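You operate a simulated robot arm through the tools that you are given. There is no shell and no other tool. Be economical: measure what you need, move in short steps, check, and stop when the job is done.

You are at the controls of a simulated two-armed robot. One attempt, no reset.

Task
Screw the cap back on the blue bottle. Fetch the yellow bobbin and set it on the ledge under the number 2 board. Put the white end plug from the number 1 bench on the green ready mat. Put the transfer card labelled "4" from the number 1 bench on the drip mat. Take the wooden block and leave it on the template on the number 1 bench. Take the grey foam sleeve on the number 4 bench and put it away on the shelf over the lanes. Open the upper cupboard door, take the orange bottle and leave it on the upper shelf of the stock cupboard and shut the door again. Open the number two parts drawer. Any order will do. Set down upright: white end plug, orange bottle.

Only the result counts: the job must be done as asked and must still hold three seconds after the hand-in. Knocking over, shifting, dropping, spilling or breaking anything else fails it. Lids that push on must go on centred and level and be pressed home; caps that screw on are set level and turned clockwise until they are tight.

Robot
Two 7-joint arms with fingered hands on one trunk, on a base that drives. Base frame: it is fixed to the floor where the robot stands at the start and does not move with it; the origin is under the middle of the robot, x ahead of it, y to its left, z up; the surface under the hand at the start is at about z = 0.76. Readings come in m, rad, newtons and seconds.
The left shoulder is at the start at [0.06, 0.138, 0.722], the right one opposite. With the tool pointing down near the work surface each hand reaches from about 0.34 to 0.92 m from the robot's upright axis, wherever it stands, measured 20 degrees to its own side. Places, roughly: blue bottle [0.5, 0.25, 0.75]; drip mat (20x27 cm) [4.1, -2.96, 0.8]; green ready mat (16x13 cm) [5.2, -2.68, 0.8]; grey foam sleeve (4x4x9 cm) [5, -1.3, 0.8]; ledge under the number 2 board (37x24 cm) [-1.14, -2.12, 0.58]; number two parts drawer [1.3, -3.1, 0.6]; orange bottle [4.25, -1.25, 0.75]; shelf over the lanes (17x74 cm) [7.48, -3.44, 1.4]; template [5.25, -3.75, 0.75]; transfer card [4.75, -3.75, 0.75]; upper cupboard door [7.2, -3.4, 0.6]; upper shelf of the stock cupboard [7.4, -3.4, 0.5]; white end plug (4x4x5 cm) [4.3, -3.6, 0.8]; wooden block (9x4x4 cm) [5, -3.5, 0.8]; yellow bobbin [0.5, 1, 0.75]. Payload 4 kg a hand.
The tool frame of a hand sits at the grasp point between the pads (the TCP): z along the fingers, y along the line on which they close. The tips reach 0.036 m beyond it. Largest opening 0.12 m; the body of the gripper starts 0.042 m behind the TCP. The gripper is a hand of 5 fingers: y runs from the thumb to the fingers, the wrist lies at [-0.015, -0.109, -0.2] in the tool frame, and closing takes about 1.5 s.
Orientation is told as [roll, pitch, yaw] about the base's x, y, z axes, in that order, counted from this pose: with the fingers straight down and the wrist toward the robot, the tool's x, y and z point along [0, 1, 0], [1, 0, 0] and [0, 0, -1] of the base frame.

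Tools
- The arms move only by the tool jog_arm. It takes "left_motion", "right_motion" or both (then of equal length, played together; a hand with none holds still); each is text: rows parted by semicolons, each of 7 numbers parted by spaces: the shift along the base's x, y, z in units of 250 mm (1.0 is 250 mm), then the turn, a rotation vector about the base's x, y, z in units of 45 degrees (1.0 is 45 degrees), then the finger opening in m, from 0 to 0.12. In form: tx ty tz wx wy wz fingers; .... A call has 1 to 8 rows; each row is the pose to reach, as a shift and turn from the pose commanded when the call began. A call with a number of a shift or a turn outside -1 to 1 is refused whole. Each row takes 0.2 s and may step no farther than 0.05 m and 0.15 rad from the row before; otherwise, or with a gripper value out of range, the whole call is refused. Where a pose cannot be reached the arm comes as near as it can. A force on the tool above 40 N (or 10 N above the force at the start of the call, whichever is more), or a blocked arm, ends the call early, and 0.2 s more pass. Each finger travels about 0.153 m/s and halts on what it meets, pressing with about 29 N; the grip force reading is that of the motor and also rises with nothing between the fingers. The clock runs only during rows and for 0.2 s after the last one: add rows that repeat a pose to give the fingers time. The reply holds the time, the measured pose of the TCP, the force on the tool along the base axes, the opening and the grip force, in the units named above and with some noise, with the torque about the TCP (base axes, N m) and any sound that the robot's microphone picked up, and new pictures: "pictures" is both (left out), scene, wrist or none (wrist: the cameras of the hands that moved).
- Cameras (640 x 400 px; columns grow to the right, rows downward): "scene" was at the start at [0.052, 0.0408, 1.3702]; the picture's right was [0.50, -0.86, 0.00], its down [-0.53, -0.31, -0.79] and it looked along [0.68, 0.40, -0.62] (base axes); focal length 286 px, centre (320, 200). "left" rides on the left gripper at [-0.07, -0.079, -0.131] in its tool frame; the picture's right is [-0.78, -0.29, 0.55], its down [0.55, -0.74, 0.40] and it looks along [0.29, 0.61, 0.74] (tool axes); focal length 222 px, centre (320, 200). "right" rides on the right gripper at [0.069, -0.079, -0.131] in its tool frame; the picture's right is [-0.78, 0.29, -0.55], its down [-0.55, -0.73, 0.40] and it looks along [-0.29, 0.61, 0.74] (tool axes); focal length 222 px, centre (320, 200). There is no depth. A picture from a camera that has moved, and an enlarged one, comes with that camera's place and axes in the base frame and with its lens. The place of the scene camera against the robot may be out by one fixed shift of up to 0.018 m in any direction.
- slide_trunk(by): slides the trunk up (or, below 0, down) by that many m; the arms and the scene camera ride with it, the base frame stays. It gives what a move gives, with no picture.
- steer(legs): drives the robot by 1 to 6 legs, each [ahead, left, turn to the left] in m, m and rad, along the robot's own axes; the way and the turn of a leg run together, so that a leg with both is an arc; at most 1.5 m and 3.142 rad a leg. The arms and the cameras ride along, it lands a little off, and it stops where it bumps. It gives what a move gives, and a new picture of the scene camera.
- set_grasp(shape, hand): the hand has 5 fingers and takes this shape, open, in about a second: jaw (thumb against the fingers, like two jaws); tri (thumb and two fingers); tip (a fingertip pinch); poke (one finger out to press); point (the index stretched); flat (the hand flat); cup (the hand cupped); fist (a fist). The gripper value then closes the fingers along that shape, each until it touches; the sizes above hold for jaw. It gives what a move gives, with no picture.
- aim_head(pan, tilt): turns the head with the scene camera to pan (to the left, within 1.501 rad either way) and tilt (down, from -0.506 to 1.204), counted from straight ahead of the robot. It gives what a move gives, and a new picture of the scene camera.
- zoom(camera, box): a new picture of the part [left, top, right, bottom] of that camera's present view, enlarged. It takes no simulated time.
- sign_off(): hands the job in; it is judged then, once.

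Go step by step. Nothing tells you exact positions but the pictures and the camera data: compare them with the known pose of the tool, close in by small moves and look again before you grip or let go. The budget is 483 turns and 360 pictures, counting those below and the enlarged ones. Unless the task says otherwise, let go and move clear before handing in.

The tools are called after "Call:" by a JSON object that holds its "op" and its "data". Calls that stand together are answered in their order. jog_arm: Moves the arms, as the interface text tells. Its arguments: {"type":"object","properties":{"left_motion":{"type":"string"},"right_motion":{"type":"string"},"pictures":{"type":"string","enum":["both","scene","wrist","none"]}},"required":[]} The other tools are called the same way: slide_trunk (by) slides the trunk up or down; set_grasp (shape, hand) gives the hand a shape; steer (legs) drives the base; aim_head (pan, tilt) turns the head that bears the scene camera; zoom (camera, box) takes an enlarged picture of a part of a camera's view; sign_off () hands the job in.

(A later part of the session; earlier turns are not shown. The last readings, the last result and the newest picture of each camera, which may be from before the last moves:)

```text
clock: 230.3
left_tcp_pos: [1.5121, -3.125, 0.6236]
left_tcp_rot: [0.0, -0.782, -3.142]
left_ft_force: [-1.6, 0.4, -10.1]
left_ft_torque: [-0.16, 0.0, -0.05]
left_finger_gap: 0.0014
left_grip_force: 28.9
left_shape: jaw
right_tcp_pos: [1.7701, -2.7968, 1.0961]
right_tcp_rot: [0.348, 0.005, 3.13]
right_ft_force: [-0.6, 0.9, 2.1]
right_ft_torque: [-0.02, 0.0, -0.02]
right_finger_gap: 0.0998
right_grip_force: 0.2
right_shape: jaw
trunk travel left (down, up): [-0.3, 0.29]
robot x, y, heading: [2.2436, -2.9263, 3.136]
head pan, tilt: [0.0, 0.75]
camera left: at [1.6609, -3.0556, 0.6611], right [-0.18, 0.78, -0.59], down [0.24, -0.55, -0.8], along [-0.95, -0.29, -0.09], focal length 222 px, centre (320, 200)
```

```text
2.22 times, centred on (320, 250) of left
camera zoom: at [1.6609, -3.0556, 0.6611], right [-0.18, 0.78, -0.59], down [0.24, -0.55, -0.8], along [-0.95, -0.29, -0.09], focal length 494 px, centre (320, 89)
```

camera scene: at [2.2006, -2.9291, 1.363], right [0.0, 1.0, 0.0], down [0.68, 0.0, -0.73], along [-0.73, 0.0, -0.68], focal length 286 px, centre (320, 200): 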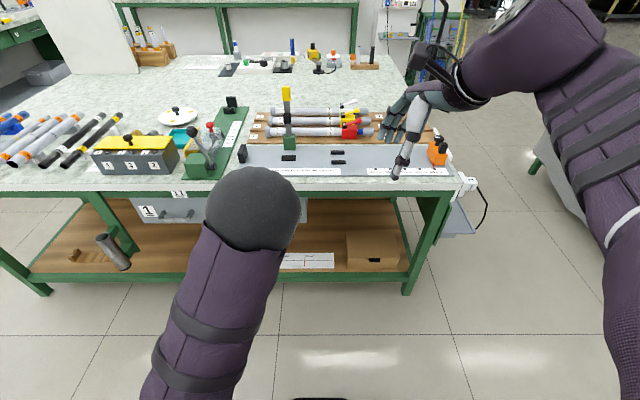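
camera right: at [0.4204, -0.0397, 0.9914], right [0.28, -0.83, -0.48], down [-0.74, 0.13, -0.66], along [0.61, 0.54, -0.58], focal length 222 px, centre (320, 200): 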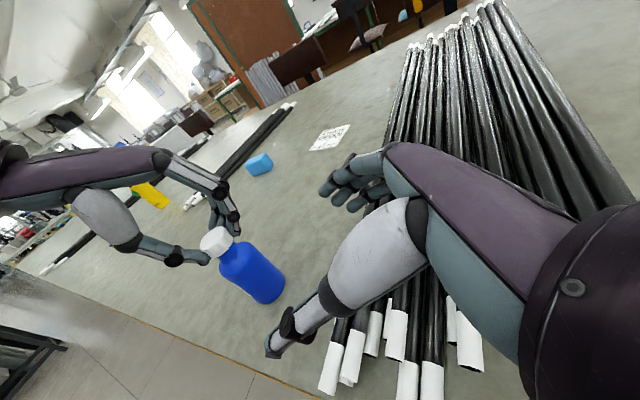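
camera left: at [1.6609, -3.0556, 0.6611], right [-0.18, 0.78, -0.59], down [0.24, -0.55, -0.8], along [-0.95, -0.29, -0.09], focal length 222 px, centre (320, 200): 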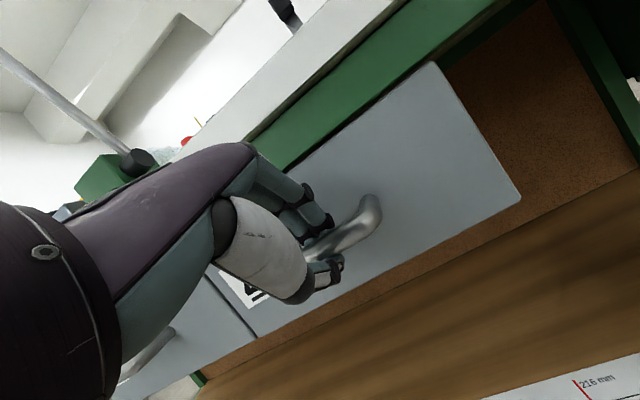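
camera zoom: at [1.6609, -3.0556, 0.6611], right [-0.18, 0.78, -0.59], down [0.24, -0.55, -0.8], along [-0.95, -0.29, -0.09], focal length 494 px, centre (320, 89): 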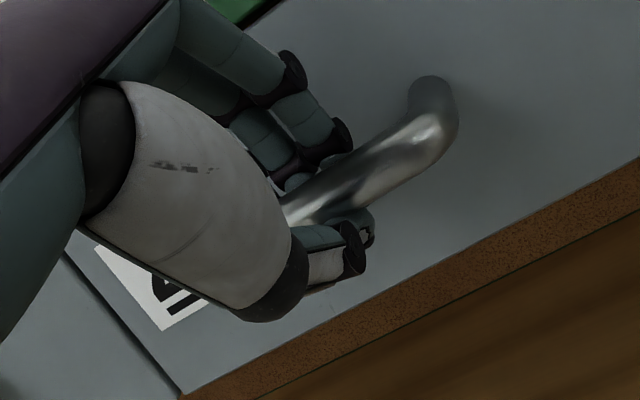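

The bar is hooked between fingers and thumb. I'll pull outward.

Call:
{"op": "jog_arm", "data": {"left_motion": ".06 0 .02 0 0 0 0;.14 0 .02 0 0 0 0;.24 0 .02 0 0 0 0;.34 0 .02 0 0 0 0;.44 0 .02 0 0 0 0;.54 0 .02 0 0 0 0;.64 0 .02 0 0 0 0"}}

```text
clock: 231.9
left_tcp_pos: [1.6716, -3.1245, 0.627]
left_tcp_rot: [-0.002, -0.776, -3.142]
left_ft_force: [0.2, 3.6, -34.9]
left_ft_torque: [0.04, -0.28, -0.15]
left_finger_gap: 0.0015
left_grip_force: 29.2
left_shape: jaw
right_tcp_pos: [1.7694, -2.7971, 1.0962]
right_tcp_rot: [0.346, 0.005, 3.131]
right_ft_force: [-0.3, 0.1, -0.5]
right_ft_torque: [-0.01, -0.02, 0.01]
right_finger_gap: 0.1001
right_grip_force: 0.0
right_shape: jaw
trunk travel left (down, up): [-0.3, 0.29]
robot x, y, heading: [2.2449, -2.9261, 3.135]
head pan, tilt: [0.0, 0.75]
camera scene: at [2.1982, -2.9296, 1.3628], right [0.0, 1.0, 0.0], down [0.68, 0.0, -0.73], along [-0.73, 0.0, -0.68], focal length 286 px, centre (320, 200)
camera left: at [1.8204, -3.0559, 0.6654], right [-0.17, 0.79, -0.59], down [0.25, -0.55, -0.8], along [-0.95, -0.29, -0.1], focal length 222 px, centre (320, 200)
```

scene: 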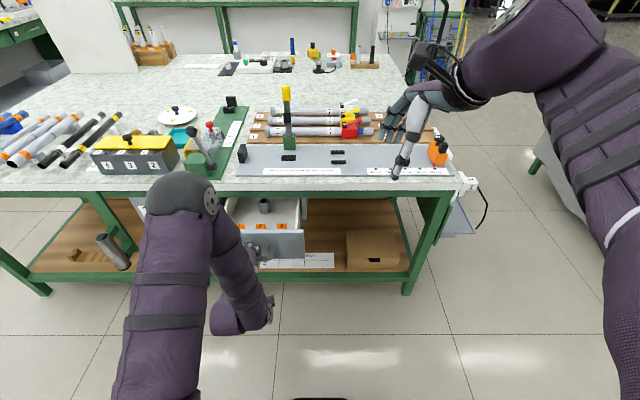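
left: 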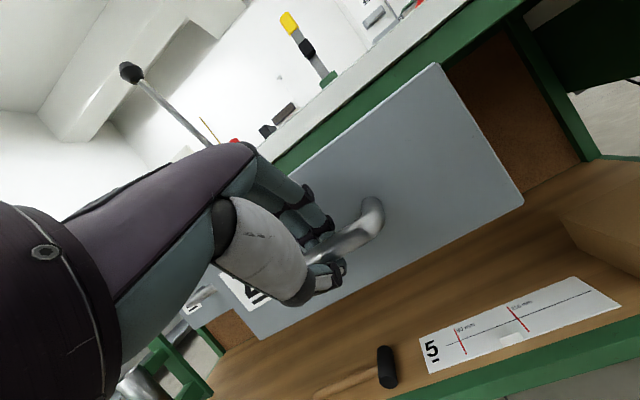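

The drawer has slid out 16 cm. I'll relax the vertical force and pull a bit more.

Call:
{"op": "jog_arm", "data": {"left_motion": "0 0 -.02 0 0 0 0;.05 0 -.035 0 0 0 0;.13 0 -.035 0 0 0 0;.21 0 -.035 0 0 0 0;.28 0 -.035 0 0 0 0;.28 0 -.035 0 0 0 0"}}

```text
clock: 233.3
left_tcp_pos: [1.7426, -3.1251, 0.623]
left_tcp_rot: [0.0, -0.788, -3.139]
left_ft_force: [-1.3, 2.2, -1.8]
left_ft_torque: [-0.17, 0.02, -0.1]
left_finger_gap: 0.0014
left_grip_force: 28.8
left_shape: jaw
right_tcp_pos: [1.7716, -2.795, 1.0962]
right_tcp_rot: [0.35, 0.007, 3.13]
right_ft_force: [-1.1, 0.0, 0.0]
right_ft_torque: [0.05, -0.03, 0.02]
right_finger_gap: 0.1001
right_grip_force: 0.1
right_shape: jaw
trunk travel left (down, up): [-0.3, 0.29]
robot x, y, heading: [2.2452, -2.9273, 3.139]
head pan, tilt: [0.0, 0.75]
camera scene: at [2.2005, -2.9289, 1.3631], right [0.0, 1.0, 0.0], down [0.68, 0.0, -0.73], along [-0.73, 0.0, -0.68], focal length 286 px, centre (320, 200)
camera left: at [1.8911, -3.0558, 0.6589], right [-0.18, 0.78, -0.59], down [0.24, -0.55, -0.8], along [-0.95, -0.29, -0.09], focal length 222 px, centre (320, 200)
```

scene: 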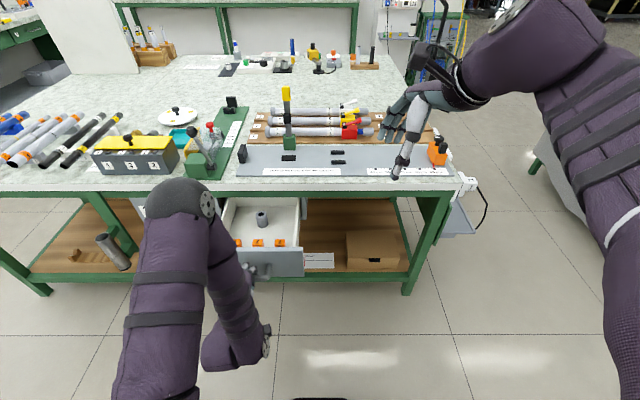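
left: 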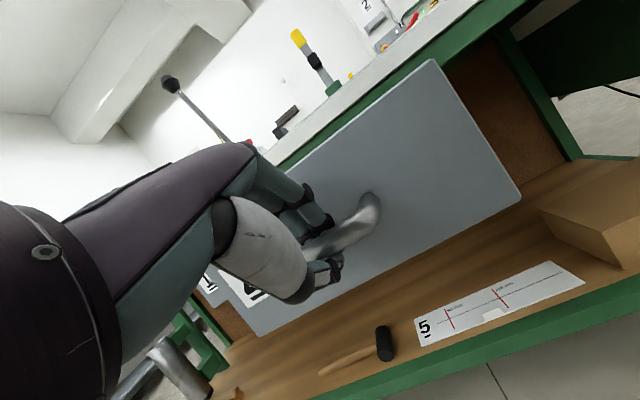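

Call:
{"op": "jog_arm", "data": {"left_motion": ".06 0 0 0 0 0 0;.12 0 0 0 0 0 0;.18 0 0 0 0 0 0;.24 0 0 0 0 0 0;.3 0 0 0 0 0 0", "pictures": "none"}}

```text
clock: 233.7
left_tcp_pos: [1.7451, -3.125, 0.6217]
left_tcp_rot: [0.001, -0.792, 3.141]
left_ft_force: [-24.1, -2.2, -19.8]
left_ft_torque: [-0.12, 0.05, -0.19]
left_finger_gap: 0.0
left_grip_force: 29.1
left_shape: jaw
right_tcp_pos: [1.7698, -2.7952, 1.0955]
right_tcp_rot: [0.347, 0.007, 3.129]
right_ft_force: [0.6, -0.7, 0.3]
right_ft_torque: [0.0, -0.02, -0.01]
right_finger_gap: 0.1001
right_grip_force: 0.1
right_shape: jaw
trunk travel left (down, up): [-0.3, 0.29]
robot x, y, heading: [2.244, -2.9249, 3.141]
head pan, tilt: [0.0, 0.75]
stopped in row 1 (left hand): the force on the tool passed its limit at 49 N (the readings are from after the stop); the commanded pose is now the measured one
```

The drawer is at its end stop, fully open. I'll release and back out diagonally.

Call:
{"op": "jog_arm", "data": {"left_motion": "-.008 0 0 0 0 0 .02;-.008 0 0 0 0 0 .04;-.008 0 0 0 0 0 .05;-.008 0 0 0 0 0 .05;.06 0 .068 0 0 0 .05;.16 0 .168 0 0 0 .05;.26 0 .268 0 0 0 .05;.36 0 .368 0 0 0 .06"}}

```text
clock: 235.5
left_tcp_pos: [1.772, -3.1257, 0.6484]
left_tcp_rot: [-0.001, -0.797, -3.14]
left_ft_force: [0.5, -0.3, -1.1]
left_ft_torque: [0.03, 0.02, 0.02]
left_finger_gap: 0.0599
left_grip_force: 0.0
left_shape: jaw
left hand out of reach, approached as far as the arm can: row 6, 7, 8
right_tcp_pos: [1.7721, -2.7958, 1.0977]
right_tcp_rot: [0.347, 0.006, 3.13]
right_ft_force: [-0.4, 0.1, 0.4]
right_ft_torque: [0.02, -0.03, 0.01]
right_finger_gap: 0.1
right_grip_force: 0.0
right_shape: jaw
trunk travel left (down, up): [-0.3, 0.29]
robot x, y, heading: [2.2429, -2.9257, 3.14]
head pan, tilt: [0.0, 0.75]
camera scene: at [2.2003, -2.9292, 1.363], right [0.0, 1.0, 0.0], down [0.68, 0.0, -0.73], along [-0.73, 0.0, -0.68], focal length 286 px, centre (320, 200)
camera left: at [1.9221, -3.0558, 0.6841], right [-0.19, 0.78, -0.59], down [0.23, -0.55, -0.8], along [-0.95, -0.29, -0.08], focal length 222 px, centre (320, 200)
```

scene: 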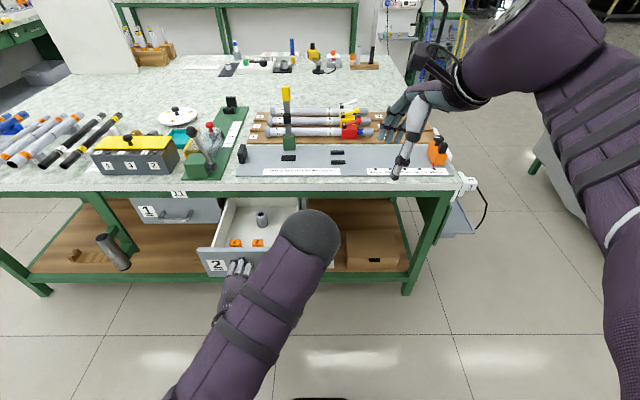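
left: 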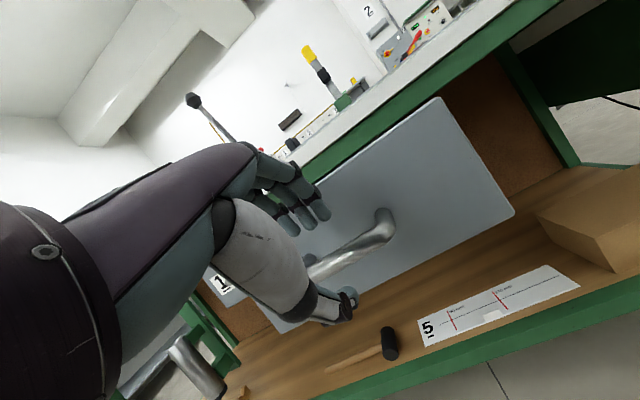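

I'll raise the trunk 6 cm so the fingers clear the bar, then back the base away.

Call:
{"op": "slide_trunk", "data": {"by": 0.06}}

Call:
{"op": "steer", "data": {"legs": [[-0.35, 0, 0]]}}

Call:
{"op": "zoom", "data": {"camera": "scene", "box": [160, 120, 400, 270]}}

```text
clock: 236.5
left_tcp_pos: [1.7736, -3.1242, 0.7085]
left_tcp_rot: [0.001, -0.794, -3.141]
left_ft_force: [-0.4, -0.5, -0.3]
left_ft_torque: [-0.03, -0.05, 0.0]
left_finger_gap: 0.0598
left_grip_force: 0.0
left_shape: jaw
right_tcp_pos: [1.771, -2.7942, 1.1566]
right_tcp_rot: [0.35, 0.005, 3.13]
right_ft_force: [-0.5, -0.1, 0.2]
right_ft_torque: [0.0, 0.05, 0.02]
right_finger_gap: 0.1002
right_grip_force: 0.0
right_shape: jaw
trunk travel left (down, up): [-0.36, 0.23]
robot x, y, heading: [2.2442, -2.9239, 3.138]
head pan, tilt: [0.0, 0.75]
```

```text
clock: 238.8
left_tcp_pos: [2.1276, -3.1249, 0.7085]
left_tcp_rot: [0.0, -0.796, -3.14]
left_ft_force: [-0.7, 0.0, 1.4]
left_ft_torque: [0.02, -0.01, 0.03]
left_finger_gap: 0.0598
left_grip_force: 0.0
left_shape: jaw
right_tcp_pos: [2.125, -2.7972, 1.1583]
right_tcp_rot: [0.35, 0.005, 3.13]
right_ft_force: [-0.2, 0.3, -0.4]
right_ft_torque: [-0.02, 0.0, -0.01]
right_finger_gap: 0.1
right_grip_force: 0.0
right_shape: jaw
trunk travel left (down, up): [-0.36, 0.23]
robot x, y, heading: [2.6014, -2.9281, 3.143]
head pan, tilt: [0.0, 0.75]
camera scene: at [2.5545, -2.9295, 1.4231], right [0.0, 1.0, 0.0], down [0.68, 0.0, -0.73], along [-0.73, 0.0, -0.68], focal length 286 px, centre (320, 200)
```

scene: 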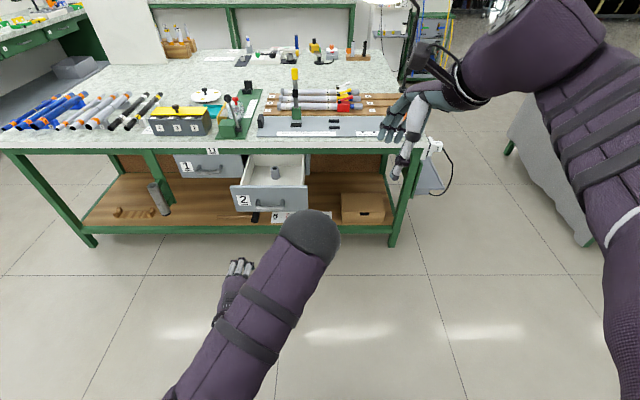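

```text
2.67 times, centred on (280, 195) of scene
camera zoom: at [2.5545, -2.9295, 1.4231], right [0.0, 1.0, 0.0], down [0.68, 0.0, -0.73], along [-0.73, 0.0, -0.68], focal length 763 px, centre (427, 213)
```

zoom: 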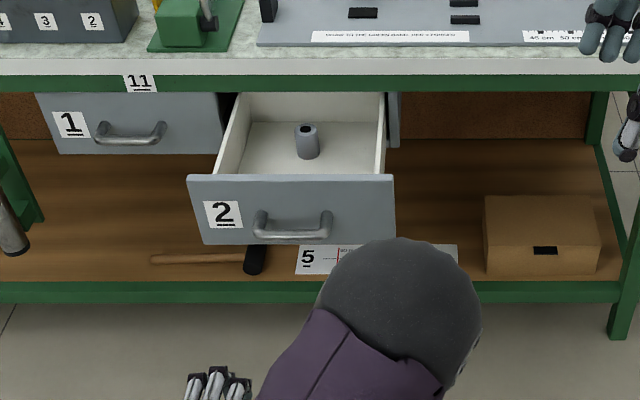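

Drawer 2 is fully open. Now I'll return the left hand to the fingers-down pose and turn around toward the number 1 bench.

Call:
{"op": "jog_arm", "data": {"left_motion": "0 -.05 .12 0 -.12 0 .08;0 -.1 .24 0 -.24 0 .08;0 -.15 .36 0 -.36 0 .08;0 -.2 .5 0 -.5 0 .08;0 -.25 .64 0 -.62 0 .08;0 -.3 .78 0 -.75 0 .08;0 -.35 .9 0 -.88 0 .08;0 -.4 1 0 -1 0 .08", "pictures": "none"}}

Call:
{"op": "slide_trunk", "data": {"by": -0.06}}

Call:
{"op": "steer", "data": {"legs": [[0, 0, 1.57], [0, 0, 1.57]]}}

Call:
{"op": "aim_head", "data": {"pan": 0.0, "tilt": 0.35}}

```text
clock: 240.6
left_tcp_pos: [2.1282, -3.2265, 0.9598]
left_tcp_rot: [0.002, -0.009, -3.141]
left_ft_force: [0.0, 0.0, 0.5]
left_ft_torque: [-0.02, 0.02, -0.02]
left_finger_gap: 0.08
left_grip_force: 0.1
left_shape: jaw
left hand out of reach, approached as far as the arm can: row 1, 2, 3, 4, 5, 6
right_tcp_pos: [2.1264, -2.7975, 1.1569]
right_tcp_rot: [0.348, 0.005, 3.133]
right_ft_force: [0.7, -0.1, -0.4]
right_ft_torque: [-0.01, 0.01, 0.01]
right_finger_gap: 0.1003
right_grip_force: 0.1
right_shape: jaw
trunk travel left (down, up): [-0.36, 0.23]
robot x, y, heading: [2.6007, -2.9226, 3.148]
head pan, tilt: [0.0, 0.75]
```

```text
clock: 241.6
left_tcp_pos: [2.1281, -3.2261, 0.899]
left_tcp_rot: [0.002, -0.01, -3.141]
left_ft_force: [0.5, -0.5, -0.3]
left_ft_torque: [0.0, 0.02, -0.01]
left_finger_gap: 0.0802
left_grip_force: 0.0
left_shape: jaw
right_tcp_pos: [2.1259, -2.7977, 1.0969]
right_tcp_rot: [0.346, 0.006, 3.132]
right_ft_force: [0.5, -0.1, 0.5]
right_ft_torque: [0.01, -0.02, -0.03]
right_finger_gap: 0.1002
right_grip_force: 0.1
right_shape: jaw
trunk travel left (down, up): [-0.3, 0.29]
robot x, y, heading: [2.6027, -2.9271, 3.142]
head pan, tilt: [0.0, 0.75]
```

```text
clock: 249.6
left_tcp_pos: [3.0689, -2.6231, 0.8995]
left_tcp_rot: [0.003, -0.006, 0.01]
left_ft_force: [0.5, 0.6, 0.7]
left_ft_torque: [-0.02, -0.01, 0.03]
left_finger_gap: 0.0801
left_grip_force: 0.1
left_shape: jaw
right_tcp_pos: [3.0745, -3.0534, 1.0969]
right_tcp_rot: [0.349, 0.005, 0.0]
right_ft_force: [0.3, 1.1, 0.4]
right_ft_torque: [0.03, 0.03, 0.03]
right_finger_gap: 0.1001
right_grip_force: 0.1
right_shape: jaw
trunk travel left (down, up): [-0.3, 0.29]
robot x, y, heading: [2.6039, -2.9227, 0.009]
head pan, tilt: [0.0, 0.75]
camera scene: at [2.6601, -2.9291, 1.363], right [0.01, -1.0, 0.0], down [-0.68, -0.01, -0.73], along [0.73, 0.01, -0.68], focal length 286 px, centre (320, 200)
```

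scene: 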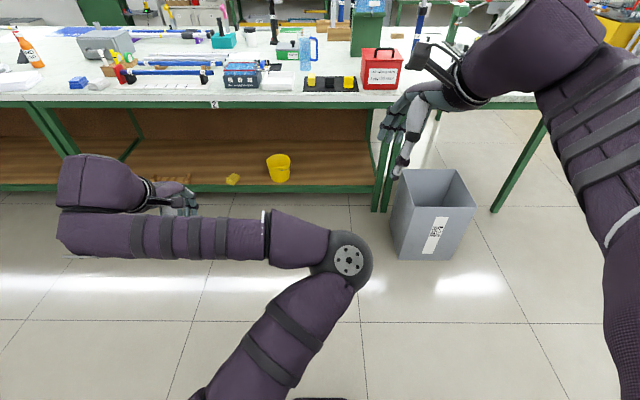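

```text
clock: 250.5
left_tcp_pos: [3.0694, -2.6239, 0.8992]
left_tcp_rot: [0.001, -0.008, 0.01]
left_ft_force: [0.3, 0.6, -0.2]
left_ft_torque: [0.0, 0.01, 0.02]
left_finger_gap: 0.0799
left_grip_force: 0.0
left_shape: jaw
right_tcp_pos: [3.0746, -3.0524, 1.0975]
right_tcp_rot: [0.348, 0.004, -0.003]
right_ft_force: [0.4, 1.0, 0.7]
right_ft_torque: [-0.01, 0.0, -0.01]
right_finger_gap: 0.1002
right_grip_force: 0.0
right_shape: jaw
trunk travel left (down, up): [-0.3, 0.29]
robot x, y, heading: [2.5976, -2.9253, 0.012]
head pan, tilt: [0.0, 0.351]
camera scene: at [2.6703, -2.929, 1.3986], right [0.01, -1.0, 0.0], down [-0.34, 0.0, -0.94], along [0.94, 0.01, -0.34], focal length 286 px, centre (320, 200)
```

scene: 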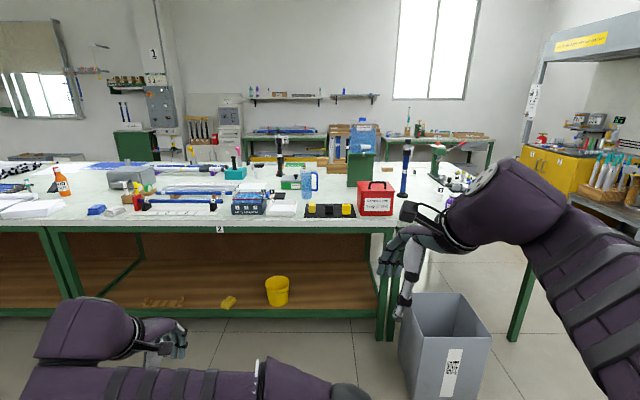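

A large island bench lies ahead. I'll tuck the right arm and look toward the front-right to find the number 1 bench and the free aisle.

Call:
{"op": "jog_arm", "data": {"right_motion": "-.05 -.1 -.1 -.08 0 0 .1;-.1 -.2 -.2 -.16 0 0 .1;-.2 -.3 -.3 -.24 0 0 .1;-.3 -.4 -.4 -.32 0 0 .1;-.35 -.45 -.5 -.4 0 0 .1;-.35 -.5 -.6 -.444 0 0 .1", "pictures": "none"}}

Call:
{"op": "aim_head", "data": {"pan": -0.5, "tilt": 0.4}}

```text
clock: 251.9
left_tcp_pos: [3.0698, -2.6234, 0.8989]
left_tcp_rot: [0.002, -0.008, 0.011]
left_ft_force: [-0.2, -0.2, -0.5]
left_ft_torque: [0.0, 0.01, 0.0]
left_finger_gap: 0.0802
left_grip_force: 0.0
left_shape: jaw
right_tcp_pos: [2.9902, -3.1816, 0.9304]
right_tcp_rot: [0.096, 0.04, 0.005]
right_ft_force: [0.2, 0.3, -0.3]
right_ft_torque: [-0.01, 0.01, 0.01]
right_finger_gap: 0.1001
right_grip_force: 0.0
right_shape: jaw
trunk travel left (down, up): [-0.3, 0.29]
robot x, y, heading: [2.5975, -2.9283, 0.008]
head pan, tilt: [0.0, 0.351]
```

```text
clock: 252.8
left_tcp_pos: [3.0698, -2.6237, 0.8998]
left_tcp_rot: [0.001, -0.009, 0.009]
left_ft_force: [0.2, 0.0, -0.1]
left_ft_torque: [-0.02, 0.0, 0.01]
left_finger_gap: 0.08
left_grip_force: 0.1
left_shape: jaw
right_tcp_pos: [2.9895, -3.1818, 0.928]
right_tcp_rot: [0.099, 0.045, 0.001]
right_ft_force: [0.0, 0.1, -0.3]
right_ft_torque: [-0.01, 0.02, -0.02]
right_finger_gap: 0.0997
right_grip_force: 0.1
right_shape: jaw
trunk travel left (down, up): [-0.3, 0.29]
robot x, y, heading: [2.6012, -2.9289, 0.007]
head pan, tilt: [-0.499, 0.4]
camera scene: at [2.6589, -2.9734, 1.3942], right [-0.47, -0.88, 0.0], down [-0.34, 0.18, -0.92], along [0.81, -0.43, -0.39], focal length 286 px, centre (320, 200)
```

scene: 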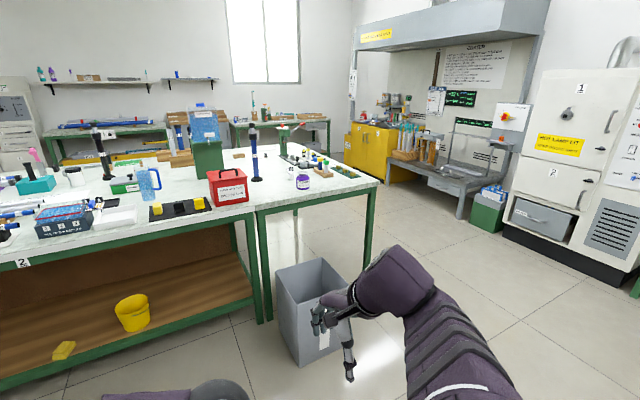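

The number 1 bench lies at x ≥ 4.0 between y ≈ -3.3 and -4.17. I'll drive round the south side and face it.

Call:
{"op": "steer", "data": {"legs": [[0, -1.2, 0], [0, -0.75, 0], [1.4, 0, 0], [0.45, 0, 0], [0, 0, 1.56]]}}

Call:
{"op": "aim_head", "data": {"pan": 0.0, "tilt": 0.55}}

```text
clock: 275.3
left_tcp_pos: [4.1704, -4.3789, 0.8993]
left_tcp_rot: [0.001, -0.008, 1.573]
left_ft_force: [-0.6, 1.4, 0.2]
left_ft_torque: [0.0, -0.02, -0.01]
left_finger_gap: 0.0799
left_grip_force: 0.0
left_shape: jaw
right_tcp_pos: [4.7339, -4.4648, 0.9289]
right_tcp_rot: [0.091, 0.043, 1.551]
right_ft_force: [0.7, 0.6, -0.2]
right_ft_torque: [0.04, 0.02, 0.01]
right_finger_gap: 0.1
right_grip_force: 0.1
right_shape: jaw
trunk travel left (down, up): [-0.3, 0.29]
robot x, y, heading: [4.4698, -4.854, 1.572]
head pan, tilt: [-0.499, 0.4]
camera scene: at [4.5225, -4.8032, 1.3942], right [0.88, -0.48, 0.0], down [-0.19, -0.34, -0.92], along [0.44, 0.81, -0.39], focal length 286 px, centre (320, 200)
```

scene: 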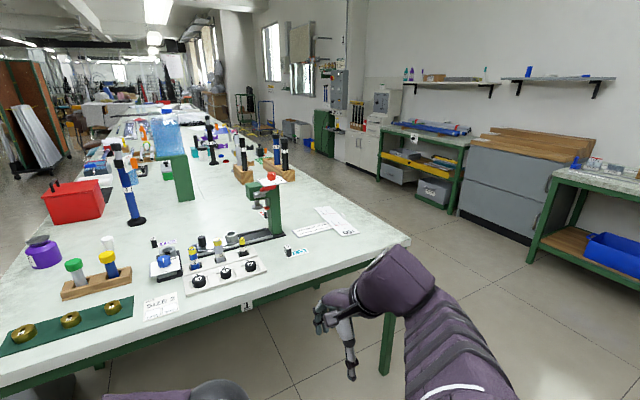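

```text
clock: 276.2
left_tcp_pos: [4.1709, -4.38, 0.8994]
left_tcp_rot: [-0.001, -0.008, 1.573]
left_ft_force: [-0.4, 0.9, -0.4]
left_ft_torque: [0.03, -0.01, 0.01]
left_finger_gap: 0.0798
left_grip_force: 0.2
left_shape: jaw
right_tcp_pos: [4.7338, -4.465, 0.9278]
right_tcp_rot: [0.093, 0.045, 1.549]
right_ft_force: [-0.5, -0.2, -1.1]
right_ft_torque: [0.03, 0.0, -0.02]
right_finger_gap: 0.1002
right_grip_force: 0.0
right_shape: jaw
trunk travel left (down, up): [-0.3, 0.29]
robot x, y, heading: [4.4751, -4.8511, 1.572]
head pan, tilt: [0.0, 0.55]
camera scene: at [4.4782, -4.7947, 1.3805], right [1.0, 0.0, 0.0], down [0.0, -0.52, -0.85], along [0.0, 0.85, -0.52], focal length 286 px, centre (320, 200)
```

scene: 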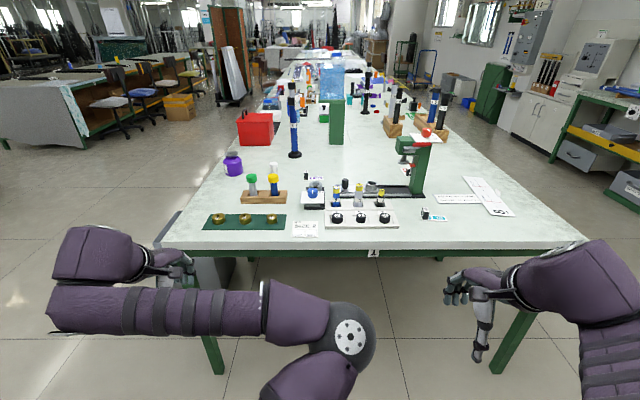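

Call:
{"op": "zoom", "data": {"camera": "scene", "box": [190, 140, 366, 250]}}

Call:
{"op": "zoom", "data": {"camera": "scene", "box": [300, 130, 540, 250]}}

Call:
{"op": "zoom", "data": {"camera": "scene", "box": [230, 60, 470, 180]}}

```text
3.64 times, centred on (278, 195) of scene
camera zoom: at [4.4782, -4.7947, 1.3805], right [1.0, 0.0, 0.0], down [0.0, -0.52, -0.85], along [0.0, 0.85, -0.52], focal length 1040 px, centre (473, 218)
```

zoom: 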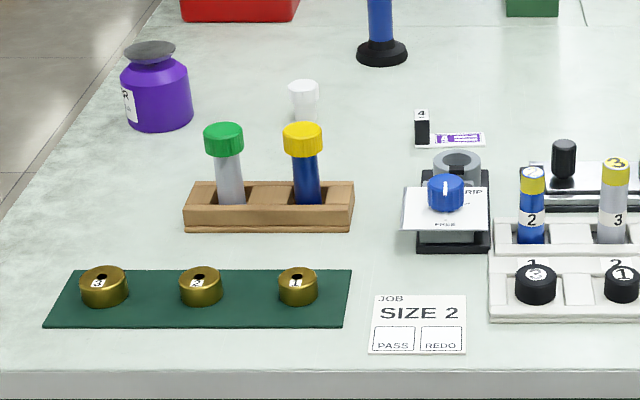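

```text
2.67 times, centred on (420, 190) of scene
camera zoom: at [4.4782, -4.7947, 1.3805], right [1.0, 0.0, 0.0], down [0.0, -0.52, -0.85], along [0.0, 0.85, -0.52], focal length 763 px, centre (53, 227)
```

zoom: 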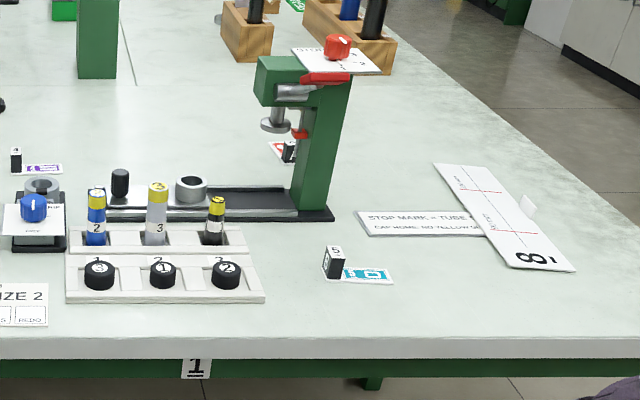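

```text
2.67 times, centred on (350, 120) of scene
camera zoom: at [4.4782, -4.7947, 1.3805], right [1.0, 0.0, 0.0], down [0.0, -0.52, -0.85], along [0.0, 0.85, -0.52], focal length 763 px, centre (240, 413)
```

zoom: 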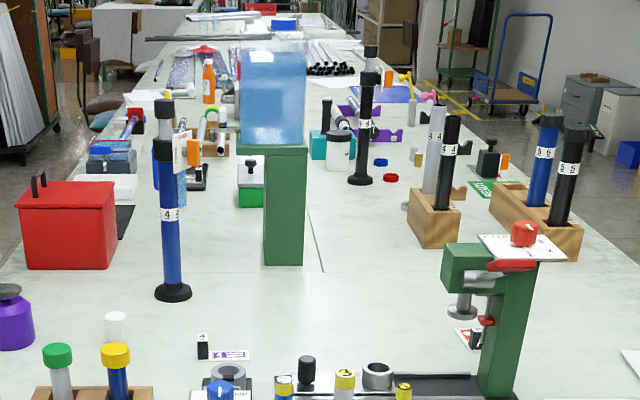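

I can see the white end plug behind the tube rack, the "4" transfer card with an upright black tab, and the angled "8" template at right. I'll raise both hands, then drive closer to the bench.

Call:
{"op": "jog_arm", "data": {"left_motion": "0 0 .15 0 0 0 .1;0 0 .3 0 0 0 .1;0 0 .45 0 0 0 .1;0 0 .6 0 0 0 .1;0 0 .68 0 0 0 .1", "right_motion": "0 0 .15 -.08 .08 .02 .1;0 0 .3 -.08 .1 .02 .1;0 0 .45 -.06 .12 .02 .1;0 0 .55 -.05 .12 .02 .1;0 0 .55 -.05 .12 .02 .1", "pictures": "none"}}

Call:
{"op": "steer", "data": {"legs": [[0.42, 0.1, 0]]}}

Call:
{"op": "aim_head", "data": {"pan": 0.0, "tilt": 0.75}}

```text
clock: 277.4
left_tcp_pos: [4.1708, -4.3803, 1.071]
left_tcp_rot: [0.001, -0.008, 1.572]
left_ft_force: [0.5, 0.1, 0.4]
left_ft_torque: [0.01, 0.0, -0.01]
left_finger_gap: 0.1
left_grip_force: 0.1
left_shape: jaw
right_tcp_pos: [4.7325, -4.4657, 1.0671]
right_tcp_rot: [0.185, 0.083, 1.573]
right_ft_force: [0.6, 0.3, -0.3]
right_ft_torque: [-0.03, 0.02, 0.01]
right_finger_gap: 0.1004
right_grip_force: 0.1
right_shape: jaw
trunk travel left (down, up): [-0.3, 0.29]
robot x, y, heading: [4.4756, -4.8501, 1.57]
head pan, tilt: [0.0, 0.55]
```

```text
clock: 280.0
left_tcp_pos: [4.0712, -3.9554, 1.0691]
left_tcp_rot: [0.002, -0.009, 1.571]
left_ft_force: [0.1, 0.8, -0.6]
left_ft_torque: [-0.05, 0.01, 0.02]
left_finger_gap: 0.0999
left_grip_force: 0.1
left_shape: jaw
right_tcp_pos: [4.6334, -4.0413, 1.0651]
right_tcp_rot: [0.186, 0.084, 1.57]
right_ft_force: [-0.3, -0.7, 0.1]
right_ft_torque: [0.0, 0.0, -0.01]
right_finger_gap: 0.1002
right_grip_force: 0.0
right_shape: jaw
trunk travel left (down, up): [-0.3, 0.29]
robot x, y, heading: [4.37, -4.428, 1.574]
head pan, tilt: [0.0, 0.55]
camera scene: at [4.3777, -4.3704, 1.3804], right [1.0, 0.0, 0.0], down [0.0, -0.52, -0.85], along [0.0, 0.85, -0.52], focal length 286 px, centre (320, 200)
```

scene: 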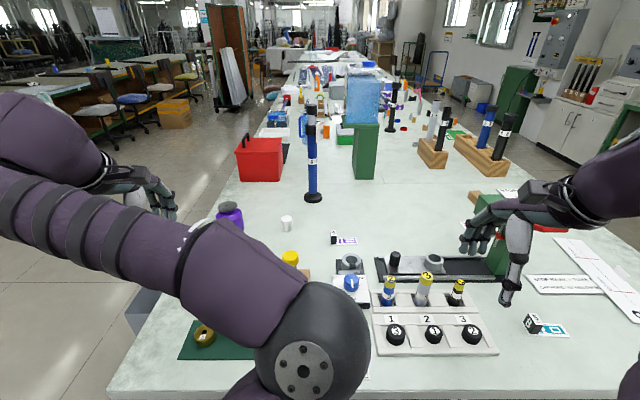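

```text
clock: 280.8
left_tcp_pos: [4.071, -3.9563, 1.069]
left_tcp_rot: [0.001, -0.009, 1.572]
left_ft_force: [-0.5, 0.1, -0.7]
left_ft_torque: [-0.01, 0.02, 0.0]
left_finger_gap: 0.0999
left_grip_force: 0.0
left_shape: jaw
right_tcp_pos: [4.6337, -4.0411, 1.0667]
right_tcp_rot: [0.184, 0.082, 1.571]
right_ft_force: [-0.2, 0.1, 0.0]
right_ft_torque: [-0.01, 0.0, 0.0]
right_finger_gap: 0.1001
right_grip_force: 0.0
right_shape: jaw
trunk travel left (down, up): [-0.3, 0.29]
robot x, y, heading: [4.3721, -4.4302, 1.575]
head pan, tilt: [0.0, 0.75]
camera scene: at [4.3777, -4.3776, 1.3631], right [1.0, 0.0, 0.0], down [0.0, -0.68, -0.73], along [0.0, 0.73, -0.68], focal length 286 px, centre (320, 200)
```

scene: 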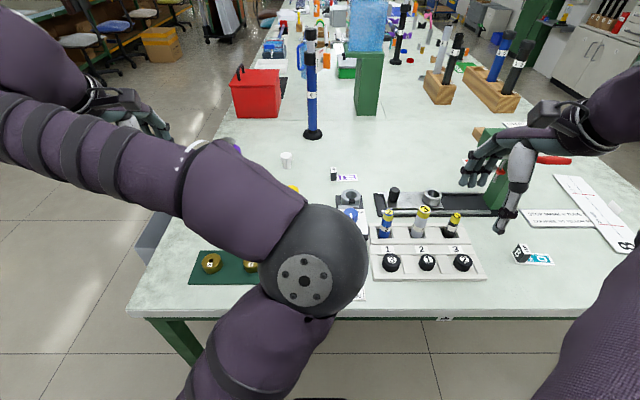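

The plug is near (4.264, -3.565) and the "4" card tab near (4.43, -3.61). I'll reach for the plug with the left hand, staying high.

Call:
{"op": "jog_arm", "data": {"left_motion": ".08 .15 0 0 0 0 .1;.16 .3 0 0 0 0 .1;.24 .46 0 0 0 0 .1;.32 .62 0 0 0 0 .1;.4 .78 0 0 0 0 .1;.48 .92 0 0 0 0 .1", "pictures": "none"}}

Call:
{"op": "jog_arm", "data": {"left_motion": ".07 .12 -.1 0 0 0 .1;.14 .26 -.2 0 0 0 .1;.21 .42 -.3 0 0 0 .1;.28 .58 -.4 0 0 0 .1;.29 .64 -.55 0 0 0 .1;.29 .64 -.6 0 0 0 .1;.29 .64 -.6 0 0 0 .1"}}

```text
clock: 282.2
left_tcp_pos: [4.1902, -3.7237, 1.0691]
left_tcp_rot: [-0.001, -0.009, 1.572]
left_ft_force: [-0.6, 0.0, -1.1]
left_ft_torque: [-0.01, 0.01, 0.01]
left_finger_gap: 0.0997
left_grip_force: 0.1
left_shape: jaw
right_tcp_pos: [4.6336, -4.0405, 1.0658]
right_tcp_rot: [0.185, 0.086, 1.572]
right_ft_force: [0.3, -0.1, -0.3]
right_ft_torque: [0.03, -0.01, 0.02]
right_finger_gap: 0.1
right_grip_force: 0.0
right_shape: jaw
trunk travel left (down, up): [-0.3, 0.29]
robot x, y, heading: [4.371, -4.4286, 1.57]
head pan, tilt: [0.0, 0.75]
```

```text
refused: row 3 steps farther than a row can; nothing moved
```

Call:
{"op": "jog_arm", "data": {"left_motion": ".07 .12 -.1 0 0 0 .1;.14 .24 -.18 0 0 0 .1;.2 .38 -.26 0 0 0 .1;.26 .52 -.34 0 0 0 .1;.29 .64 -.44 0 0 0 .1;.29 .64 -.6 0 0 0 .1;.29 .64 -.6 0 0 0 .1"}}

```text
clock: 283.8
left_tcp_pos: [4.2635, -3.5811, 0.9186]
left_tcp_rot: [0.0, -0.012, 1.572]
left_ft_force: [0.4, 0.1, -0.3]
left_ft_torque: [-0.01, -0.02, 0.0]
left_finger_gap: 0.0997
left_grip_force: 0.0
left_shape: jaw
left hand out of reach, approached as far as the arm can: row 4, 5, 6, 7
right_tcp_pos: [4.6334, -4.0402, 1.0664]
right_tcp_rot: [0.183, 0.083, 1.571]
right_ft_force: [0.7, -0.4, 1.0]
right_ft_torque: [0.01, 0.01, -0.01]
right_finger_gap: 0.1001
right_grip_force: 0.1
right_shape: jaw
trunk travel left (down, up): [-0.3, 0.29]
robot x, y, heading: [4.3677, -4.431, 1.575]
head pan, tilt: [0.0, 0.75]
camera scene: at [4.3773, -4.3778, 1.3631], right [1.0, 0.0, 0.0], down [0.0, -0.68, -0.73], along [0.0, 0.73, -0.68], focal length 286 px, centre (320, 200)
camera left: at [4.3337, -3.6607, 1.048], right [0.79, -0.28, -0.55], down [-0.55, -0.73, -0.4], along [-0.29, 0.62, -0.73], focal length 222 px, centre (320, 200)
```

scene: 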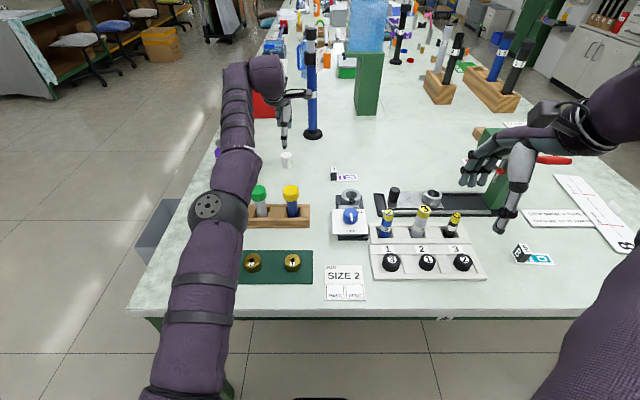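
left: 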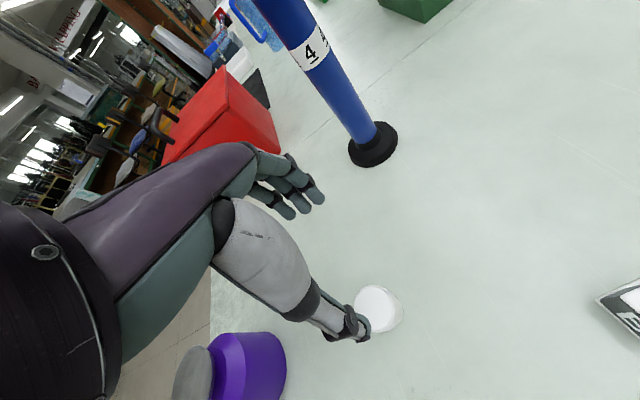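

The wrist camera puts the plug at (4.250, -3.617), a bit closer. I'll shift back over it and lower.

Call:
{"op": "jog_arm", "data": {"left_motion": "-.024 -.1 0 0 0 0 .1;-.048 -.212 0 0 0 0 .1;-.048 -.212 -.12 0 0 0 .09;-.048 -.212 -.24 0 0 0 .09;-.048 -.212 -.34 0 0 0 .08;-.048 -.212 -.34 0 0 0 .08", "pictures": "wrist"}}

Call:
{"op": "zoom", "data": {"camera": "left", "box": [230, 180, 422, 300]}}

```text
clock: 285.2
left_tcp_pos: [4.259, -3.5798, 0.8811]
left_tcp_rot: [0.006, 0.018, 1.533]
left_ft_force: [-2.4, -3.7, 28.1]
left_ft_torque: [-1.87, 0.17, -0.1]
left_finger_gap: 0.0838
left_grip_force: 0.0
left_shape: jaw
left hand out of reach, approached as far as the arm can: row 1, 2, 3, 4, 5, 6
right_tcp_pos: [4.6338, -4.0442, 1.0686]
right_tcp_rot: [0.185, 0.082, 1.57]
right_ft_force: [0.1, -0.7, -0.1]
right_ft_torque: [0.01, 0.0, 0.0]
right_finger_gap: 0.1002
right_grip_force: 0.0
right_shape: jaw
trunk travel left (down, up): [-0.3, 0.29]
robot x, y, heading: [4.3695, -4.4293, 1.571]
head pan, tilt: [0.0, 0.75]
camera left: at [4.3262, -3.659, 1.0121], right [0.77, -0.33, -0.55], down [-0.58, -0.72, -0.38], along [-0.27, 0.61, -0.75], focal length 222 px, centre (320, 200)
```

left: 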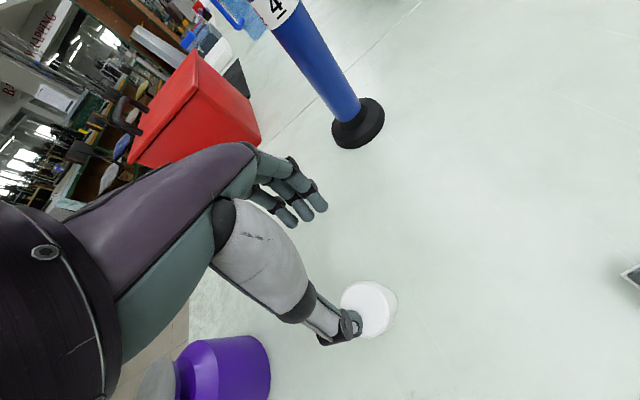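

```text
3.33 times, centred on (326, 240) of left
camera zoom: at [4.3262, -3.659, 1.0121], right [0.77, -0.33, -0.55], down [-0.58, -0.72, -0.38], along [-0.27, 0.61, -0.75], focal length 740 px, centre (300, 67)
```

zoom: 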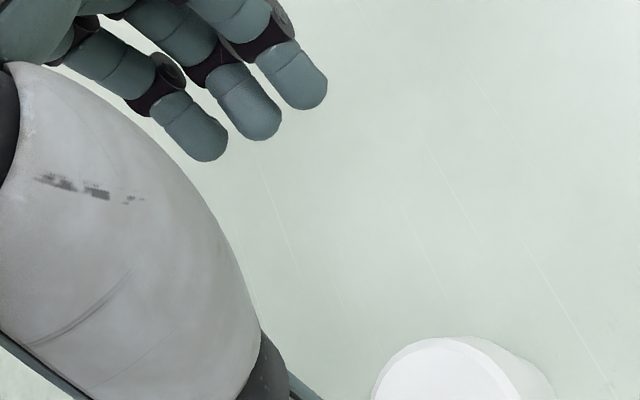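

The thumb is pressing on the plug's top, and the arm is near full stretch. I'll lift and pull back right away.

Call:
{"op": "jog_arm", "data": {"left_motion": "0 0 .1 0 0 0 .1;0 0 .2 0 0 0 .1;0 -.1 .3 0 0 0 .1;0 -.2 .4 0 0 0 .1;0 -.3 .4 0 0 0 .1", "pictures": "wrist"}}

```text
clock: 286.4
left_tcp_pos: [4.2586, -3.609, 0.958]
left_tcp_rot: [0.008, 0.031, 1.531]
left_ft_force: [0.7, 0.7, 0.0]
left_ft_torque: [0.0, -0.04, -0.02]
left_finger_gap: 0.1
left_grip_force: 0.0
left_shape: jaw
left hand out of reach, approached as far as the arm can: row 1, 2, 4, 5
right_tcp_pos: [4.6332, -4.0397, 1.0658]
right_tcp_rot: [0.184, 0.085, 1.571]
right_ft_force: [0.0, 1.4, 0.1]
right_ft_torque: [-0.02, -0.04, 0.0]
right_finger_gap: 0.1002
right_grip_force: 0.1
right_shape: jaw
trunk travel left (down, up): [-0.3, 0.29]
robot x, y, heading: [4.3696, -4.4226, 1.57]
head pan, tilt: [0.0, 0.75]
camera left: at [4.3261, -3.6868, 1.0909], right [0.77, -0.34, -0.54], down [-0.58, -0.72, -0.37], along [-0.27, 0.6, -0.75], focal length 222 px, centre (320, 200)
```

left: 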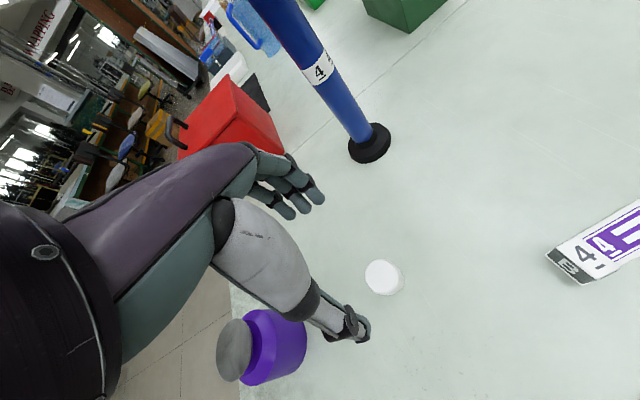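

The plug is still upright at (4.256, -3.62). I'll pull the hand back and bring the base closer and to the right for a comfortable reach.

Call:
{"op": "jog_arm", "data": {"left_motion": "0 -.12 .05 0 0 0 .1;0 -.26 .1 -.03 -.01 .02 .1;0 -.4 .15 -.03 -.03 .05 .1;0 -.5 .15 -.03 -.03 .05 .1", "pictures": "none"}}

Call:
{"op": "steer", "data": {"legs": [[0.08, -0.1, 0]]}}

```text
clock: 287.4
left_tcp_pos: [4.2237, -3.6558, 1.0304]
left_tcp_rot: [0.0, 0.056, 1.505]
left_ft_force: [-0.1, 0.6, -0.2]
left_ft_torque: [-0.06, -0.02, -0.01]
left_finger_gap: 0.0998
left_grip_force: 0.1
left_shape: jaw
left hand out of reach, approached as far as the arm can: row 1, 2, 3, 4
right_tcp_pos: [4.6313, -4.0401, 1.0665]
right_tcp_rot: [0.182, 0.085, 1.57]
right_ft_force: [0.1, 0.1, 0.3]
right_ft_torque: [0.02, -0.03, 0.02]
right_finger_gap: 0.1
right_grip_force: 0.1
right_shape: jaw
trunk travel left (down, up): [-0.3, 0.29]
robot x, y, heading: [4.3672, -4.4284, 1.571]
head pan, tilt: [0.0, 0.75]
```

```text
clock: 288.6
left_tcp_pos: [4.3245, -3.5756, 1.0294]
left_tcp_rot: [0.001, 0.054, 1.503]
left_ft_force: [0.0, -0.4, 0.1]
left_ft_torque: [0.01, 0.04, 0.02]
left_finger_gap: 0.1
left_grip_force: 0.0
left_shape: jaw
right_tcp_pos: [4.7336, -3.9594, 1.0659]
right_tcp_rot: [0.184, 0.086, 1.57]
right_ft_force: [0.2, 0.1, -0.9]
right_ft_torque: [-0.04, -0.02, 0.05]
right_finger_gap: 0.1
right_grip_force: 0.0
right_shape: jaw
trunk travel left (down, up): [-0.3, 0.29]
robot x, y, heading: [4.4699, -4.3491, 1.571]
head pan, tilt: [0.0, 0.75]
camera scene: at [4.4785, -4.2965, 1.363], right [1.0, 0.0, 0.0], down [0.0, -0.68, -0.73], along [0.0, 0.73, -0.68], focal length 286 px, centre (320, 200)
```

scene: 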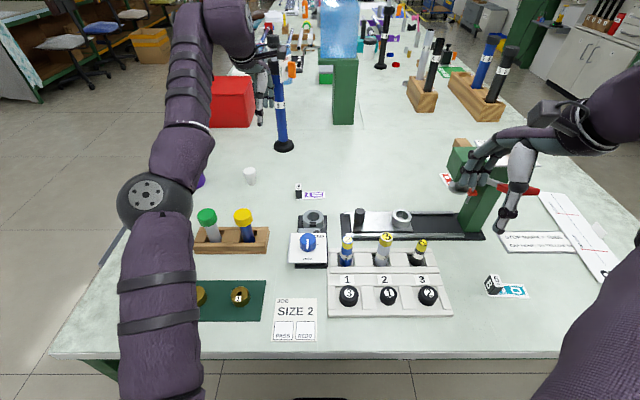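

Call:
{"op": "jog_arm", "data": {"left_motion": "-.05 -.15 0 0 0 0 .1;-.1 -.3 0 0 0 0 .1;-.15 -.45 0 0 0 0 .1;-.2 -.6 0 0 0 0 .1;-.2 -.6 0 0 0 0 .1", "pictures": "none"}}

```text
clock: 289.9
left_tcp_pos: [4.3064, -3.605, 1.0782]
left_tcp_rot: [0.0, 0.054, 1.502]
left_ft_force: [0.1, -0.1, -0.3]
left_ft_torque: [0.03, 0.01, -0.01]
left_finger_gap: 0.1001
left_grip_force: 0.0
left_shape: jaw
left hand out of reach, approached as far as the arm can: row 1, 2, 3, 4, 5
right_tcp_pos: [4.7326, -3.9605, 1.0666]
right_tcp_rot: [0.185, 0.085, 1.57]
right_ft_force: [-0.4, 1.1, -0.2]
right_ft_torque: [0.0, 0.04, 0.0]
right_finger_gap: 0.0999
right_grip_force: 0.0
right_shape: jaw
trunk travel left (down, up): [-0.3, 0.29]
robot x, y, heading: [4.4673, -4.3498, 1.574]
head pan, tilt: [0.0, 0.75]
```

Call:
{"op": "jog_arm", "data": {"left_motion": "-.1 0 0 0 0 0 .1;-.2 0 0 0 0 .1 .1;-.3 0 0 0 0 .2 .1;-.4 0 0 0 0 .3 .1;-.5 -.1 0 0 0 .4 .1;-.6 -.2 0 0 0 .5 .1;-.6 -.3 0 0 0 .5 .1"}}

```text
clock: 291.4
left_tcp_pos: [4.1049, -3.647, 1.1026]
left_tcp_rot: [0.022, 0.056, 1.835]
left_ft_force: [0.3, -0.1, 0.3]
left_ft_torque: [-0.01, 0.0, 0.04]
left_finger_gap: 0.1001
left_grip_force: 0.1
left_shape: jaw
left hand out of reach, approached as far as the arm can: row 3, 4, 5, 6, 7
right_tcp_pos: [4.7348, -3.9594, 1.0656]
right_tcp_rot: [0.187, 0.085, 1.571]
right_ft_force: [0.4, -0.5, -0.6]
right_ft_torque: [-0.01, -0.01, -0.01]
right_finger_gap: 0.1002
right_grip_force: 0.1
right_shape: jaw
trunk travel left (down, up): [-0.3, 0.29]
robot x, y, heading: [4.4705, -4.347, 1.572]
head pan, tilt: [0.0, 0.75]
camera scene: at [4.4785, -4.2964, 1.363], right [1.0, 0.0, 0.0], down [0.0, -0.68, -0.73], along [0.0, 0.73, -0.68], focal length 286 px, centre (320, 200)
camera left: at [4.1946, -3.6966, 1.237], right [0.83, -0.11, -0.55], down [-0.34, -0.88, -0.34], along [-0.44, 0.47, -0.76], focal length 222 px, centre (320, 200)
```

scene: 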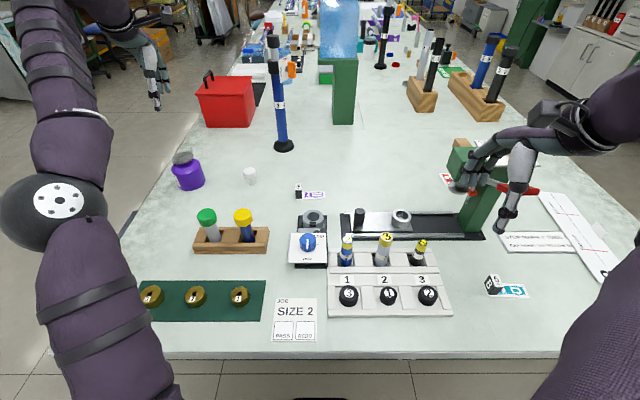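
left: 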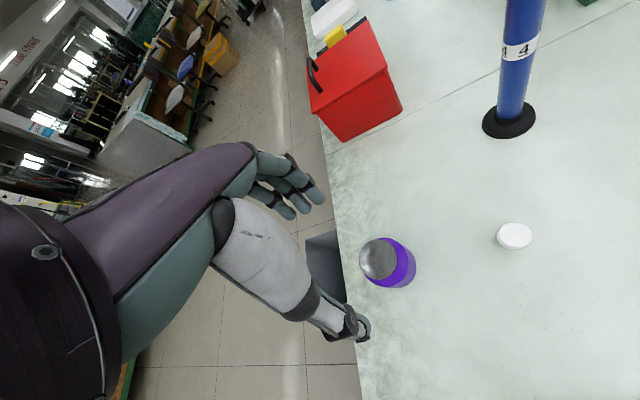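

Call:
{"op": "jog_arm", "data": {"left_motion": "0 -.15 -.05 0 0 0 .1;0 -.3 -.1 0 0 0 .1;0 -.45 -.1 0 0 0 .1;0 -.6 -.1 0 0 0 .1;0 -.75 -.1 0 0 0 .1;0 -.9 -.1 0 0 0 .1", "pictures": "none"}}

```text
clock: 292.9
left_tcp_pos: [4.1606, -3.791, 1.2496]
left_tcp_rot: [0.025, 0.047, 1.833]
left_ft_force: [1.3, -2.9, 2.0]
left_ft_torque: [0.28, 0.11, 0.0]
left_finger_gap: 0.0999
left_grip_force: 0.1
left_shape: jaw
left hand out of reach, approached as far as the arm can: row 1, 2, 3, 4, 5, 6
right_tcp_pos: [4.7383, -3.97, 1.0682]
right_tcp_rot: [0.187, 0.075, 1.569]
right_ft_force: [0.9, -3.0, -0.3]
right_ft_torque: [0.23, 0.07, -0.09]
right_finger_gap: 0.1001
right_grip_force: 0.1
right_shape: jaw
trunk travel left (down, up): [-0.3, 0.29]
robot x, y, heading: [4.4698, -4.3447, 1.568]
head pan, tilt: [0.0, 0.75]
```

Call:
{"op": "aim_head", "data": {"pan": 0.5, "tilt": 0.6}}

```text
clock: 293.8
left_tcp_pos: [4.1539, -3.7777, 1.2402]
left_tcp_rot: [0.026, 0.06, 1.834]
left_ft_force: [1.3, 0.1, 0.0]
left_ft_torque: [0.0, 0.01, 0.0]
left_finger_gap: 0.1001
left_grip_force: 0.1
left_shape: jaw
right_tcp_pos: [4.7342, -3.96, 1.0655]
right_tcp_rot: [0.186, 0.084, 1.569]
right_ft_force: [0.6, 0.8, -0.4]
right_ft_torque: [0.02, 0.0, -0.01]
right_finger_gap: 0.0999
right_grip_force: 0.0
right_shape: jaw
trunk travel left (down, up): [-0.3, 0.29]
robot x, y, heading: [4.4719, -4.3445, 1.573]
head pan, tilt: [0.499, 0.6]
camera scene: at [4.4357, -4.3021, 1.3759], right [0.88, 0.48, 0.0], down [0.27, -0.5, -0.82], along [-0.39, 0.72, -0.57], focal length 286 px, centre (320, 200)
```

scene: 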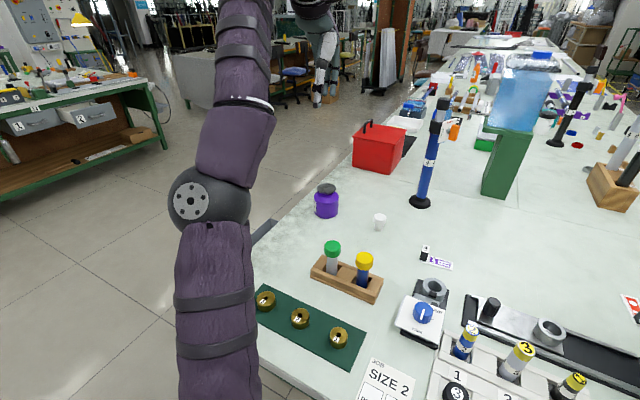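

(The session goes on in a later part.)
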